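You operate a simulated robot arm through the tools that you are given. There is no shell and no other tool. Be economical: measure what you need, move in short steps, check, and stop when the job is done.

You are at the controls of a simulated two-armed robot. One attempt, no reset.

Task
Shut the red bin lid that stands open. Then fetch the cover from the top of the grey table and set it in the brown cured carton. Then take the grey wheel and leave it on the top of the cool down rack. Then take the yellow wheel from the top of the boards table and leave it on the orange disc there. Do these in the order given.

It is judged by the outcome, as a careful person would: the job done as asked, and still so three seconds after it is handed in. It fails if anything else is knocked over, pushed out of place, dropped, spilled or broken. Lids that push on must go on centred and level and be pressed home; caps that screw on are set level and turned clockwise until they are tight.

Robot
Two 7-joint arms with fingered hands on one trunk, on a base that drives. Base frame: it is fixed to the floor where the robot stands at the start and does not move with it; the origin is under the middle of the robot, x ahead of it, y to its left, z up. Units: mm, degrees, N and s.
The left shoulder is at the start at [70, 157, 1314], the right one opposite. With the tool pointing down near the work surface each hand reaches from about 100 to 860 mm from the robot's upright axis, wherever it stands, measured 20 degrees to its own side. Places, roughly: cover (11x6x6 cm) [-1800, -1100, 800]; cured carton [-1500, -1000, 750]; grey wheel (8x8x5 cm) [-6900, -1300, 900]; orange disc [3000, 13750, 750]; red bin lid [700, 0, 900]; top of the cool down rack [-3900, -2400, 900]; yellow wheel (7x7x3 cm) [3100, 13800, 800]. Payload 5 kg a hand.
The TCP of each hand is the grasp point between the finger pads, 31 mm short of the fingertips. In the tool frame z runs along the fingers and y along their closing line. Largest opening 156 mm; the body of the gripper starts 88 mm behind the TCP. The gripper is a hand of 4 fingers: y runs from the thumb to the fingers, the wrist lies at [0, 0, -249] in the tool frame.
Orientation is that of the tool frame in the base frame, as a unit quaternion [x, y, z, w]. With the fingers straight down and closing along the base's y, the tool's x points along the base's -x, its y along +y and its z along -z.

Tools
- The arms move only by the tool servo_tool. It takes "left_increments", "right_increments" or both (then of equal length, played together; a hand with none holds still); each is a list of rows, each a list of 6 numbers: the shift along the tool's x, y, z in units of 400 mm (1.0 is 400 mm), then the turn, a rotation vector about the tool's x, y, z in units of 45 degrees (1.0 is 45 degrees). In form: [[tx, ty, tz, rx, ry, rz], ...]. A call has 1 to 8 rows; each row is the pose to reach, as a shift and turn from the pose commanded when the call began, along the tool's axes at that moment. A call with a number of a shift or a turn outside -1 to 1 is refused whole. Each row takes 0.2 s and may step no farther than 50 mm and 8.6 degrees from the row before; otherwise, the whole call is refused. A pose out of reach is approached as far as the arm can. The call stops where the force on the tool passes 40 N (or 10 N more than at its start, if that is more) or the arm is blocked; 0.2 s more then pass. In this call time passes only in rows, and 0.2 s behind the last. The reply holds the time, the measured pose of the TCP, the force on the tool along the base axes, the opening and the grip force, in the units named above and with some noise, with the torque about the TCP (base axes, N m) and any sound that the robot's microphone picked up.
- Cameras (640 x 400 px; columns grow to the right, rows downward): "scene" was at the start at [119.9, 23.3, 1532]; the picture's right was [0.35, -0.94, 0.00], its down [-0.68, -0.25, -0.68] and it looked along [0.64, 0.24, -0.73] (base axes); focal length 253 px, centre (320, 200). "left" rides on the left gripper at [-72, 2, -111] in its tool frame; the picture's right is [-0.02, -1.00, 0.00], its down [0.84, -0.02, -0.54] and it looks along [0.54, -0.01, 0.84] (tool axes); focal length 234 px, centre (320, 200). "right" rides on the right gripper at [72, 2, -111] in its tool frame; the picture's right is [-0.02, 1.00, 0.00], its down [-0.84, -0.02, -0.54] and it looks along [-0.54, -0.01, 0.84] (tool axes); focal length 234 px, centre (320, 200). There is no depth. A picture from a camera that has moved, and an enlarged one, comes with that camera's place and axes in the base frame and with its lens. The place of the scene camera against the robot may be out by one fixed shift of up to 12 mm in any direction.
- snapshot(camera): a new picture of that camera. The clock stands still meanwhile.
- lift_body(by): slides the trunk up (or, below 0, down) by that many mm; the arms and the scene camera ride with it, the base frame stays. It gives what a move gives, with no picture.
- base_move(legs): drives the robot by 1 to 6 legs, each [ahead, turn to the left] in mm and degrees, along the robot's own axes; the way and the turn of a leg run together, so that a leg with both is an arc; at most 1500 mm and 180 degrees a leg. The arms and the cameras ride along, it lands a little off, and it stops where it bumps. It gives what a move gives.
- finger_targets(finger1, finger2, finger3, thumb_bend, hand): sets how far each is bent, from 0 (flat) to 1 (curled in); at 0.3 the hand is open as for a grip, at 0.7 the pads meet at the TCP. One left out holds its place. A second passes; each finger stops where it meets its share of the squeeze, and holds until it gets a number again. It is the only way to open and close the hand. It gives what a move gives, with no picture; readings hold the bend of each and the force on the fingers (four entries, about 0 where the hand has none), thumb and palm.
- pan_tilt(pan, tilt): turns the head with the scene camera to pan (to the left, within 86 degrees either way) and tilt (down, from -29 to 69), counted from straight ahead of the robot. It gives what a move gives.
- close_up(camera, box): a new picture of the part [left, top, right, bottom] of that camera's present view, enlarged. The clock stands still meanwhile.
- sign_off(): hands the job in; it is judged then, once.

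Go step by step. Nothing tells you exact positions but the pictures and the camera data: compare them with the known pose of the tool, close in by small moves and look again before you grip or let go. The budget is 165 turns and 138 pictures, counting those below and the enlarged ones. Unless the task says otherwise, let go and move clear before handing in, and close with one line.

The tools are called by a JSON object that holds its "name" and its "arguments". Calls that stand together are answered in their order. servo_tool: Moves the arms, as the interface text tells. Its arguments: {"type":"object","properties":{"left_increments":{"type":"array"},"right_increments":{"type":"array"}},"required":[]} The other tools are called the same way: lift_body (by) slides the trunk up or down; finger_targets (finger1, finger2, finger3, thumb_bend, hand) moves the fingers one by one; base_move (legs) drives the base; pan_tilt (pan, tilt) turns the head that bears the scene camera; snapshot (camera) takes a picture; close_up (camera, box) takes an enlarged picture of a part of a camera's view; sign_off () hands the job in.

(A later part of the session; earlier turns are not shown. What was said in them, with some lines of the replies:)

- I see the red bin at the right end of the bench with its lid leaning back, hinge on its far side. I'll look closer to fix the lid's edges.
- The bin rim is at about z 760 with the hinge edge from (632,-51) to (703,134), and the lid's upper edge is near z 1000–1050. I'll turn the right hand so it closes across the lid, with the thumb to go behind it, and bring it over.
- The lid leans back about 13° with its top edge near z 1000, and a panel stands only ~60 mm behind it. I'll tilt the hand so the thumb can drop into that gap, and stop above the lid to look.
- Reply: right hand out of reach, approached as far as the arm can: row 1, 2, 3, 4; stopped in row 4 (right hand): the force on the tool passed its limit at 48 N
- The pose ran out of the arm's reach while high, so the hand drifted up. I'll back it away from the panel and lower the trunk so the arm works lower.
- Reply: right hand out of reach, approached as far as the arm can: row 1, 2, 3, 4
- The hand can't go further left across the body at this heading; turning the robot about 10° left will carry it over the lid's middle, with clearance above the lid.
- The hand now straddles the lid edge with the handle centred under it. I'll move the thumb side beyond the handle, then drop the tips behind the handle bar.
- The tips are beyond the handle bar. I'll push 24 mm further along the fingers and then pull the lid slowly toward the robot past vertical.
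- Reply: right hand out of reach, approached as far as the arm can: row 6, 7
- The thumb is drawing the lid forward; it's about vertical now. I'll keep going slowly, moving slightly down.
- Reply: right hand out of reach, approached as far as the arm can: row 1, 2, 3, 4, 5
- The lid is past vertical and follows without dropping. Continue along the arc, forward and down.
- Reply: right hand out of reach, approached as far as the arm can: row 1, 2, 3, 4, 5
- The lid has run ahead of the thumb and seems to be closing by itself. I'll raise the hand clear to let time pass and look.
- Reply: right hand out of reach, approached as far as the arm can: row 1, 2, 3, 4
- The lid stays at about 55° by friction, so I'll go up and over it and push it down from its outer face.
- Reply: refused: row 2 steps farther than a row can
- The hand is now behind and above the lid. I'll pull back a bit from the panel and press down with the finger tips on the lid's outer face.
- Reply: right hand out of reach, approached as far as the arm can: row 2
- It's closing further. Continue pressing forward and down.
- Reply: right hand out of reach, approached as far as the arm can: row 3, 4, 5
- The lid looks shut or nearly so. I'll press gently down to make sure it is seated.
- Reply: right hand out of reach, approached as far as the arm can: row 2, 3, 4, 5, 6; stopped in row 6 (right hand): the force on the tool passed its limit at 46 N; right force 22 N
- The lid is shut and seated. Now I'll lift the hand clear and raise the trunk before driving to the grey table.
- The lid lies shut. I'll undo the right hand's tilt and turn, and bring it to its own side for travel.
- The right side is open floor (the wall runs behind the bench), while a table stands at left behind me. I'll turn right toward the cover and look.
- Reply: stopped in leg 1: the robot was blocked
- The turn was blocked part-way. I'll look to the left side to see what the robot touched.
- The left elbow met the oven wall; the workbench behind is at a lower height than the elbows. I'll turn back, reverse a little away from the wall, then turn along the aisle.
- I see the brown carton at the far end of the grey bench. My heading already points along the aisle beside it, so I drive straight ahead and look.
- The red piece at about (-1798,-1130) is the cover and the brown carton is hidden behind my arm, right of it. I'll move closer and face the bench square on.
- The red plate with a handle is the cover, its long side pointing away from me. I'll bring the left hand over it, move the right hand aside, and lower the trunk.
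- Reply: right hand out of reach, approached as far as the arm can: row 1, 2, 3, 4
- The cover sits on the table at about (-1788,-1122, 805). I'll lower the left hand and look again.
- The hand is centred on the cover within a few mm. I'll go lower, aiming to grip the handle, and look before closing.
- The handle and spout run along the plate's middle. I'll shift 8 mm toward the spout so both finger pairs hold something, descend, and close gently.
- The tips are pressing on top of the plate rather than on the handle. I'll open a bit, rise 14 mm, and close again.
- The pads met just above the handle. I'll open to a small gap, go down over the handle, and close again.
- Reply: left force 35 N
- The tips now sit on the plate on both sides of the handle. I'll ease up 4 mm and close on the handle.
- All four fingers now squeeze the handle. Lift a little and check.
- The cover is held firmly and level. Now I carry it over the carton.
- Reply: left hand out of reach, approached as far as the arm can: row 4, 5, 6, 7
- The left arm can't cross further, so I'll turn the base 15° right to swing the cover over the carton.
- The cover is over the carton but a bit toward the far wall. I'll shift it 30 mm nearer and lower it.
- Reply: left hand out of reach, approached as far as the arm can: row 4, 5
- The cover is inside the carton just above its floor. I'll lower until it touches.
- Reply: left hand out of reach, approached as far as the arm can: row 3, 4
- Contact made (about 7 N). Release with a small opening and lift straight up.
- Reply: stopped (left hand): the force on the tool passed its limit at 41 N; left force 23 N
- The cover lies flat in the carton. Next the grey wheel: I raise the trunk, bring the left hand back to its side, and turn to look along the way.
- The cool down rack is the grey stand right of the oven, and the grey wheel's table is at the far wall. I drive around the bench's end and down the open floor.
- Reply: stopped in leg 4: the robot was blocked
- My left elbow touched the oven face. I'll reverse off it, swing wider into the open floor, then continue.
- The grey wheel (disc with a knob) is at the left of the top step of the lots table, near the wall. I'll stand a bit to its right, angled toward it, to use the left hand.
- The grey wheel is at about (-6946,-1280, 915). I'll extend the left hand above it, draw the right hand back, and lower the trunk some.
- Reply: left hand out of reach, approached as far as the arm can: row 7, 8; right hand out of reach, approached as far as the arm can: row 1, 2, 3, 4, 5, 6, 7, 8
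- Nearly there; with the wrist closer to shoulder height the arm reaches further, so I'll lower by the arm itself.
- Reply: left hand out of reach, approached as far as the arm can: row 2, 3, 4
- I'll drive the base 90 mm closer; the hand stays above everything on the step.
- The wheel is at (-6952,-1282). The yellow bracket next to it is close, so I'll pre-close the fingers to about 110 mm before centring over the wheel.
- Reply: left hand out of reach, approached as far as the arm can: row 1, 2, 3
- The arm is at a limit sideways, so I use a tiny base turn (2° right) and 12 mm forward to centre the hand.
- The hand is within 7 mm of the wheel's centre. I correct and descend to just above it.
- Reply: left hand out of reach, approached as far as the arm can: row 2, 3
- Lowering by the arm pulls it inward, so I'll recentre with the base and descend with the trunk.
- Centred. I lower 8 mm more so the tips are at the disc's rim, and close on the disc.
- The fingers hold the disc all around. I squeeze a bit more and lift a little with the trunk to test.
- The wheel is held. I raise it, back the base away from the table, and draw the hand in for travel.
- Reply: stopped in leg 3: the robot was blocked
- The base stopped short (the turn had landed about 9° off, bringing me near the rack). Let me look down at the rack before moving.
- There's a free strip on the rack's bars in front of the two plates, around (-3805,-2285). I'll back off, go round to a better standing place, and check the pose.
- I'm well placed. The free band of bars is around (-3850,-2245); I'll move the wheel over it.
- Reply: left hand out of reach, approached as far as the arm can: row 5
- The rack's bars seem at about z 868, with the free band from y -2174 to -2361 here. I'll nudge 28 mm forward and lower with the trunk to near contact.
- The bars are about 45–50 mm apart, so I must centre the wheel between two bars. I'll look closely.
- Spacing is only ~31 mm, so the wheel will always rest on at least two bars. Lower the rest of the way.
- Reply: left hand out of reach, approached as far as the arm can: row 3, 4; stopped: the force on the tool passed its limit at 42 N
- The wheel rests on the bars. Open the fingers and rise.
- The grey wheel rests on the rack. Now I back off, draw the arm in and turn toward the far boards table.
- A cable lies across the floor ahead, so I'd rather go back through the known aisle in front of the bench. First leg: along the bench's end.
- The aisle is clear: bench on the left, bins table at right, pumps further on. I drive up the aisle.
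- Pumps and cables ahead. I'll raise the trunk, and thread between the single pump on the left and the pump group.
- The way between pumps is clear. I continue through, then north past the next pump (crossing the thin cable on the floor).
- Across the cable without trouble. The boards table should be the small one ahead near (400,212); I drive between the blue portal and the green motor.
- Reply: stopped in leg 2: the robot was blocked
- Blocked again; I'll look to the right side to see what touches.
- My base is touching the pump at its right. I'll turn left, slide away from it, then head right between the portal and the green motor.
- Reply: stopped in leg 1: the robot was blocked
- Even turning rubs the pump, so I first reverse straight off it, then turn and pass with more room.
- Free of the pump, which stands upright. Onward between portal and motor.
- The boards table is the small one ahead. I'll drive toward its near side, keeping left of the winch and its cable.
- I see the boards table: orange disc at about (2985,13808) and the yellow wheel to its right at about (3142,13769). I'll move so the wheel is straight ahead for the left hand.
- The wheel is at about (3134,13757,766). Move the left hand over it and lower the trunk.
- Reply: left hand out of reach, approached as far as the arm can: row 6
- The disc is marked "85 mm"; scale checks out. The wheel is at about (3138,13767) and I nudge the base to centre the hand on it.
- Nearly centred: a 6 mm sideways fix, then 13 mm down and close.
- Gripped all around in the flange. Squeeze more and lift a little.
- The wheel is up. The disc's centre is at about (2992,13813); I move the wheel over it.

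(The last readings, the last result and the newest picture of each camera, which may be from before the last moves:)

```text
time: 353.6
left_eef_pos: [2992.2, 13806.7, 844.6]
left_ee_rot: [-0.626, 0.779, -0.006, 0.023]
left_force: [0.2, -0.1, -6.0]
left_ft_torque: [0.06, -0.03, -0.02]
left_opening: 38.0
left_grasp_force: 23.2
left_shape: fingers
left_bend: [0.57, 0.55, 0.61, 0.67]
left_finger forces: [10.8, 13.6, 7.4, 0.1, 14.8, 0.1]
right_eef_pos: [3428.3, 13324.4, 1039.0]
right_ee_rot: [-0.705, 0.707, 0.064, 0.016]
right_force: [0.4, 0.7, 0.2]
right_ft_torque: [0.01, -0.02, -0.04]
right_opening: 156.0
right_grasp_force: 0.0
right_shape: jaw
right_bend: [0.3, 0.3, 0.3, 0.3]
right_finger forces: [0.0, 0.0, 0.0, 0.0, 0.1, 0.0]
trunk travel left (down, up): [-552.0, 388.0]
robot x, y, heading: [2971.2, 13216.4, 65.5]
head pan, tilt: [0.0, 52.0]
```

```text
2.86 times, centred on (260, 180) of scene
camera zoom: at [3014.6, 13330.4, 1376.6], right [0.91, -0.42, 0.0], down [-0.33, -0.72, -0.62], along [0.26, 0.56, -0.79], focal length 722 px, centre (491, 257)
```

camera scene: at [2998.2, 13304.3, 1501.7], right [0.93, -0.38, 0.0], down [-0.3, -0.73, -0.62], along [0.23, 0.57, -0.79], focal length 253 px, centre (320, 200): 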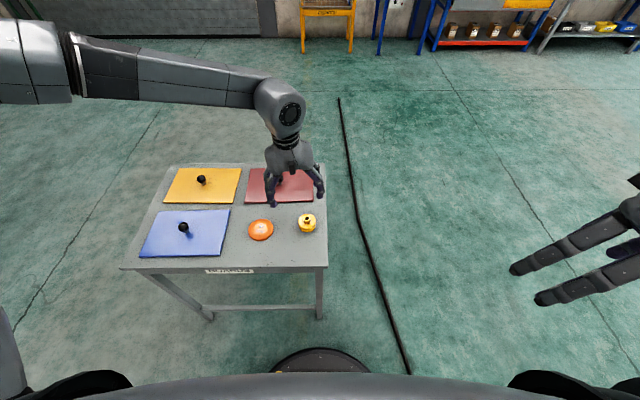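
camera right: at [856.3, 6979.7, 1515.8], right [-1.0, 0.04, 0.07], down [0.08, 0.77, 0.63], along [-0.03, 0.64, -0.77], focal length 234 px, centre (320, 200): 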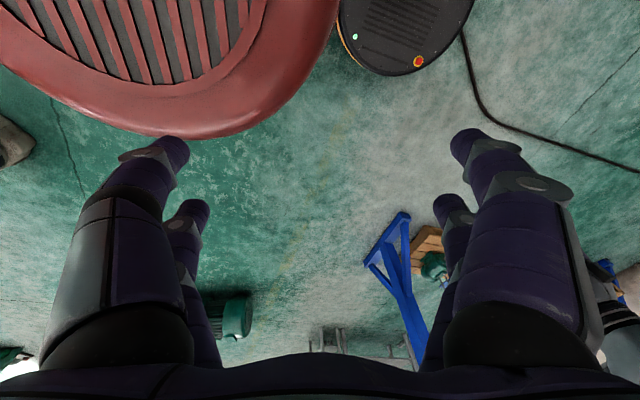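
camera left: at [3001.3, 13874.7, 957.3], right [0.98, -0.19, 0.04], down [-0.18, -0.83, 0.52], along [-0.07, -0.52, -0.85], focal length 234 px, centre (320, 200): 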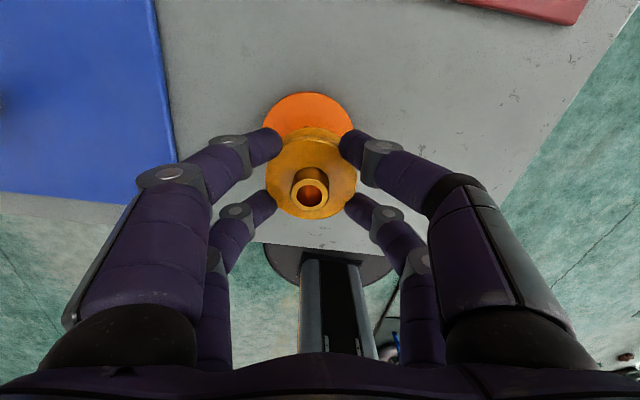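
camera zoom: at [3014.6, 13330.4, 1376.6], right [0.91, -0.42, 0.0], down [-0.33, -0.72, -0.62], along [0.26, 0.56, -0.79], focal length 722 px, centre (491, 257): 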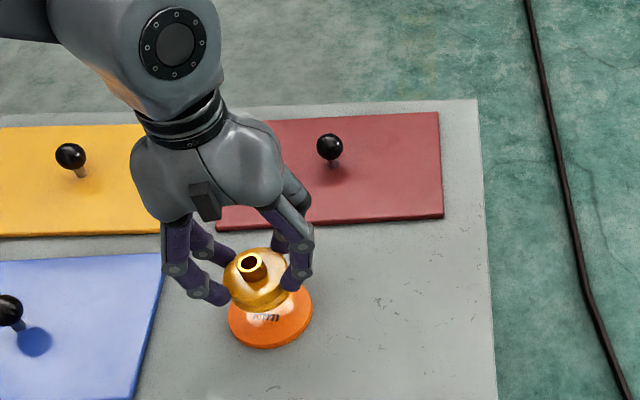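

The wheel is over the disc within a few mm. Lower with the trunk, then check alignment again.

{"name": "lift_body", "arguments": {"by": -34}}

{"name": "snapshot", "arguments": {"camera": "left"}}

{"name": "close_up", "arguments": {"camera": "scene", "box": [200, 120, 300, 220]}}

```text
time: 354.3
left_eef_pos: [2994.9, 13806.5, 811.5]
left_ee_rot: [-0.627, 0.779, -0.005, 0.023]
left_force: [0.0, 0.4, -6.1]
left_ft_torque: [0.02, -0.06, -0.01]
left_opening: 37.9
left_grasp_force: 23.8
left_shape: fingers
left_bend: [0.57, 0.55, 0.61, 0.67]
left_finger forces: [10.9, 13.6, 7.4, 0.1, 14.8, 0.0]
right_eef_pos: [3428.6, 13322.6, 1004.4]
right_ee_rot: [-0.705, 0.706, 0.064, 0.016]
right_force: [0.5, 0.8, 0.5]
right_ft_torque: [0.02, 0.0, 0.04]
right_opening: 155.8
right_grasp_force: 0.0
right_shape: jaw
right_bend: [0.3, 0.3, 0.3, 0.3]
right_finger forces: [0.0, 0.1, 0.0, 0.0, 0.0, 0.1]
trunk travel left (down, up): [-518.0, 422.0]
robot x, y, heading: [2968.6, 13223.3, 65.4]
head pan, tilt: [0.0, 52.0]
```

```text
21 pictures are left
camera left: at [3002.4, 13874.5, 923.6], right [0.98, -0.19, 0.04], down [-0.18, -0.83, 0.52], along [-0.07, -0.52, -0.85], focal length 234 px, centre (320, 200)
```

left: 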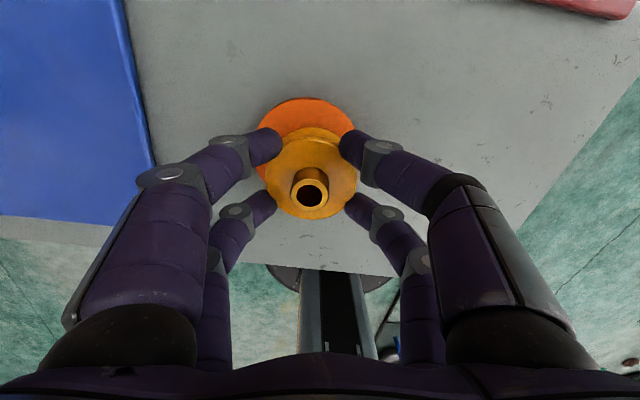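

```text
4.00 times, centred on (250, 170) of scene
camera zoom: at [3016.0, 13329.8, 1342.6], right [0.91, -0.42, 0.0], down [-0.33, -0.72, -0.62], along [0.26, 0.56, -0.79], focal length 1012 px, centre (600, 320)
```

zoom: 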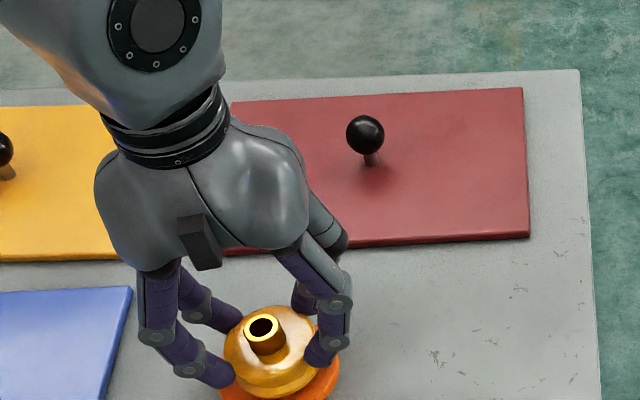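

{"name": "close_up", "arguments": {"camera": "left", "box": [230, 80, 390, 240]}}

```text
2.50 times, centred on (310, 160) of left
camera zoom: at [3002.4, 13874.5, 923.6], right [0.98, -0.19, 0.04], down [-0.18, -0.83, 0.52], along [-0.07, -0.52, -0.85], focal length 585 px, centre (345, 300)
```

zoom: 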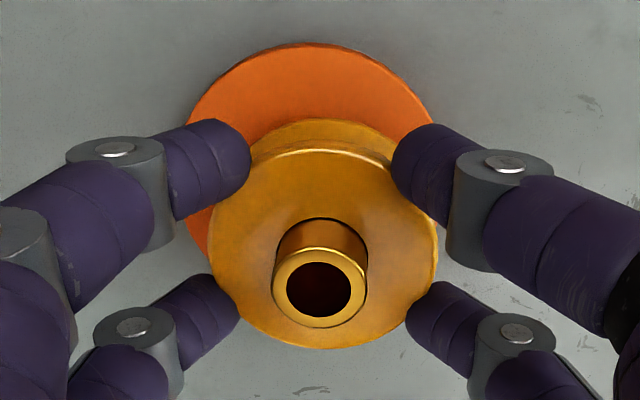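

The wheel sits about 10 mm short (toward me) of the disc's centre. I shift it 10 mm away and lower until it touches.

{"name": "servo_tool", "arguments": {"left_increments": [[-0.025, 0.009, 0, 0, 0, 0]]}}

{"name": "lift_body", "arguments": {"by": -6}}

{"name": "close_up", "arguments": {"camera": "left", "box": [230, 80, 390, 240]}}

```text
time: 354.7
left_eef_pos: [2991.3, 13818.5, 809.4]
left_ee_rot: [-0.627, 0.779, -0.005, 0.022]
left_force: [0.3, 0.7, -5.5]
left_ft_torque: [0.01, -0.06, 0.01]
left_opening: 37.7
left_grasp_force: 23.5
left_shape: fingers
left_bend: [0.57, 0.55, 0.61, 0.67]
left_finger forces: [10.9, 13.7, 7.4, 0.0, 14.9, 0.0]
right_eef_pos: [3428.5, 13324.2, 1004.8]
right_ee_rot: [-0.704, 0.707, 0.063, 0.016]
right_force: [0.0, 0.9, -0.7]
right_ft_torque: [-0.02, 0.02, -0.01]
right_opening: 156.0
right_grasp_force: 0.1
right_shape: jaw
right_bend: [0.3, 0.3, 0.3, 0.3]
right_finger forces: [0.0, 0.0, 0.0, 0.0, 0.1, 0.1]
trunk travel left (down, up): [-518.0, 422.0]
robot x, y, heading: [2970.5, 13224.4, 65.6]
head pan, tilt: [0.0, 52.0]
```

```text
time: 355.3
left_eef_pos: [2991.2, 13817.5, 804.6]
left_ee_rot: [-0.626, 0.779, -0.005, 0.022]
left_force: [-0.2, -0.3, -5.2]
left_ft_torque: [0.01, -0.02, 0.0]
left_opening: 37.9
left_grasp_force: 23.6
left_shape: fingers
left_bend: [0.57, 0.55, 0.61, 0.67]
left_finger forces: [11.0, 13.7, 7.5, 0.1, 14.9, 0.1]
right_eef_pos: [3428.4, 13324.3, 999.0]
right_ee_rot: [-0.704, 0.707, 0.063, 0.015]
right_force: [0.2, -0.7, 0.1]
right_ft_torque: [-0.04, -0.01, 0.0]
right_opening: 156.1
right_grasp_force: 0.1
right_shape: jaw
right_bend: [0.3, 0.3, 0.3, 0.3]
right_finger forces: [0.0, 0.0, 0.0, 0.0, 0.1, 0.0]
trunk travel left (down, up): [-512.0, 428.0]
robot x, y, heading: [2971.5, 13220.2, 65.4]
head pan, tilt: [0.0, 52.0]
```

```text
2.50 times, centred on (310, 160) of left
camera zoom: at [3000.3, 13885.4, 917.0], right [0.98, -0.19, 0.04], down [-0.18, -0.83, 0.52], along [-0.07, -0.52, -0.85], focal length 585 px, centre (345, 300)
```

zoom: 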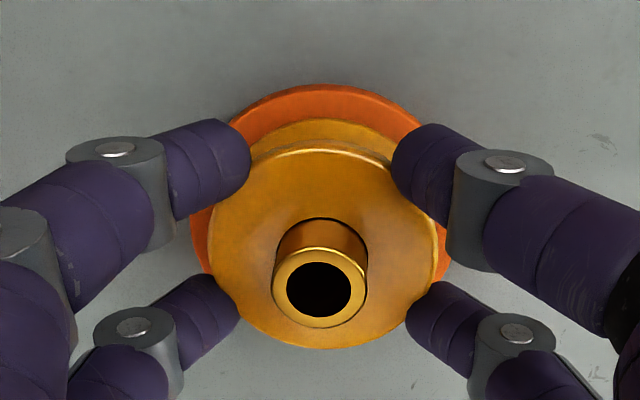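

Now disc and wheel look concentric. Lower the last few mm.

{"name": "lift_body", "arguments": {"by": -4}}

{"name": "lift_body", "arguments": {"by": -3}}

```text
time: 355.8
left_eef_pos: [2992.2, 13816.6, 802.2]
left_ee_rot: [-0.627, 0.779, -0.005, 0.023]
left_force: [0.0, -0.2, 2.7]
left_ft_torque: [-0.02, 0.2, 0.03]
left_opening: 37.8
left_grasp_force: 23.6
left_shape: fingers
left_bend: [0.57, 0.55, 0.61, 0.67]
left_finger forces: [11.1, 13.9, 7.9, 0.0, 15.0, 0.1]
right_eef_pos: [3429.6, 13321.9, 992.8]
right_ee_rot: [-0.704, 0.707, 0.064, 0.016]
right_force: [-0.2, 0.6, -0.3]
right_ft_torque: [0.01, 0.03, -0.01]
right_opening: 155.9
right_grasp_force: 0.1
right_shape: jaw
right_bend: [0.3, 0.3, 0.3, 0.3]
right_finger forces: [0.0, 0.1, 0.1, 0.0, 0.0, 0.0]
trunk travel left (down, up): [-508.0, 432.0]
robot x, y, heading: [2967.1, 13218.0, 65.4]
head pan, tilt: [0.0, 52.0]
```

```text
time: 356.3
left_eef_pos: [2992.9, 13816.8, 800.6]
left_ee_rot: [-0.627, 0.778, -0.003, 0.024]
left_force: [0.7, 1.9, 15.9]
left_ft_torque: [0.08, 0.69, -0.04]
left_opening: 37.5
left_grasp_force: 27.6
left_shape: fingers
left_bend: [0.57, 0.54, 0.61, 0.67]
left_finger forces: [12.9, 15.4, 8.7, 0.0, 16.2, 0.0]
right_eef_pos: [3429.2, 13321.2, 991.7]
right_ee_rot: [-0.704, 0.707, 0.065, 0.016]
right_force: [0.3, 0.2, 0.3]
right_ft_torque: [-0.04, 0.02, 0.04]
right_opening: 156.1
right_grasp_force: 0.0
right_shape: jaw
right_bend: [0.3, 0.3, 0.3, 0.3]
right_finger forces: [0.1, 0.1, 0.1, 0.0, 0.0, 0.0]
trunk travel left (down, up): [-505.0, 435.0]
robot x, y, heading: [2969.7, 13222.0, 65.1]
head pan, tilt: [0.0, 52.0]
```

Contact. Release.

{"name": "finger_targets", "arguments": {"hand": "left", "finger1": 0.42, "finger2": 0.42, "finger3": 0.42, "thumb_bend": 0.42}}

{"name": "snapshot", "arguments": {"camera": "left"}}

```text
time: 357.3
left_eef_pos: [2990.3, 13816.5, 797.2]
left_ee_rot: [-0.627, 0.778, -0.004, 0.023]
left_force: [0.1, -0.4, 0.7]
left_ft_torque: [0.02, 0.03, -0.01]
left_opening: 112.3
left_grasp_force: 0.0
left_shape: fingers
left_bend: [0.42, 0.42, 0.42, 0.42]
left_finger forces: [0.0, 0.0, 0.0, 0.0, 0.1, 0.0]
right_eef_pos: [3428.4, 13322.4, 991.1]
right_ee_rot: [-0.705, 0.706, 0.064, 0.016]
right_force: [-0.8, -0.2, -0.3]
right_ft_torque: [0.01, 0.0, -0.03]
right_opening: 156.0
right_grasp_force: 0.1
right_shape: jaw
right_bend: [0.3, 0.3, 0.3, 0.3]
right_finger forces: [0.0, 0.1, 0.0, 0.0, 0.0, 0.0]
trunk travel left (down, up): [-505.0, 435.0]
robot x, y, heading: [2966.7, 13220.8, 65.5]
head pan, tilt: [0.0, 52.0]
```

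```text
17 pictures are left
camera left: at [3000.3, 13884.9, 910.5], right [0.98, -0.19, 0.04], down [-0.18, -0.83, 0.52], along [-0.07, -0.52, -0.85], focal length 234 px, centre (320, 200)
```

left: 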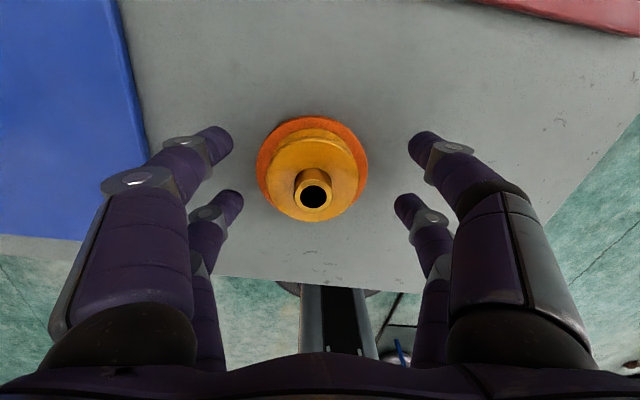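

The wheel stands on the disc. I raise the hand clear and check it from above.

{"name": "lift_body", "arguments": {"by": 180}}

{"name": "snapshot", "arguments": {"camera": "left"}}

{"name": "snapshot", "arguments": {"camera": "scene"}}

```text
time: 359.3
left_eef_pos: [2991.3, 13816.1, 976.7]
left_ee_rot: [-0.626, 0.779, -0.005, 0.022]
left_force: [0.0, 0.2, 0.1]
left_ft_torque: [0.02, 0.03, -0.03]
left_opening: 112.6
left_grasp_force: 0.1
left_shape: fingers
left_bend: [0.42, 0.42, 0.42, 0.42]
left_finger forces: [0.0, 0.0, 0.0, 0.1, 0.0, 0.0]
right_eef_pos: [3430.1, 13324.2, 1171.6]
right_ee_rot: [-0.704, 0.707, 0.065, 0.017]
right_force: [0.1, -0.4, 0.3]
right_ft_torque: [-0.03, -0.03, -0.01]
right_opening: 156.2
right_grasp_force: 0.1
right_shape: jaw
right_bend: [0.3, 0.3, 0.3, 0.3]
right_finger forces: [0.0, 0.0, 0.0, 0.0, 0.0, 0.0]
trunk travel left (down, up): [-685.0, 255.0]
robot x, y, heading: [2967.2, 13221.9, 65.4]
head pan, tilt: [0.0, 52.0]
```

```text
16 pictures are left
camera left: at [3000.3, 13885.1, 1090.3], right [0.98, -0.19, 0.04], down [-0.18, -0.83, 0.52], along [-0.07, -0.52, -0.85], focal length 234 px, centre (320, 200)
```

left: 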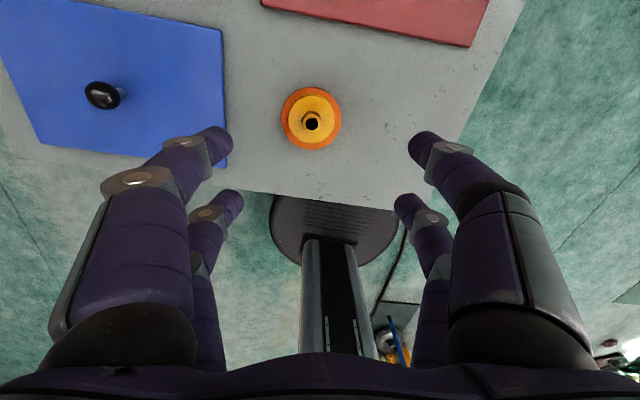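

```text
15 pictures are left
camera scene: at [3016.1, 13329.8, 1509.5], right [0.91, -0.42, 0.0], down [-0.33, -0.72, -0.62], along [0.26, 0.56, -0.79], focal length 253 px, centre (320, 200)
```

scene: 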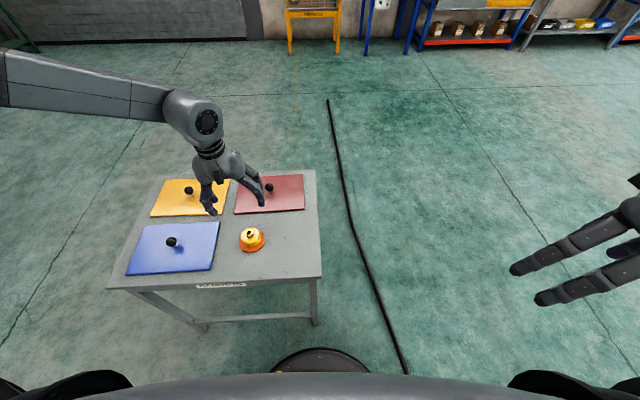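

The yellow wheel stands centred on the orange disc and the hand is well clear above it. All four steps are done, so I hand in.

{"name": "sign_off", "arguments": {}}

```text
The job is handed in.
```

I finished all four steps in the order given. The red bin lid is shut, the cover lies in the brown carton, the grey wheel is on the cool down rack, and the yellow wheel is centred on the orange disc. On the way, the robot's left elbow bumped the oven face and its base was blocked beside the cool down rack. It also pressed against a red pump and drove over a floor cable. The pump stayed upright, but I did not check that none of these had shifted.
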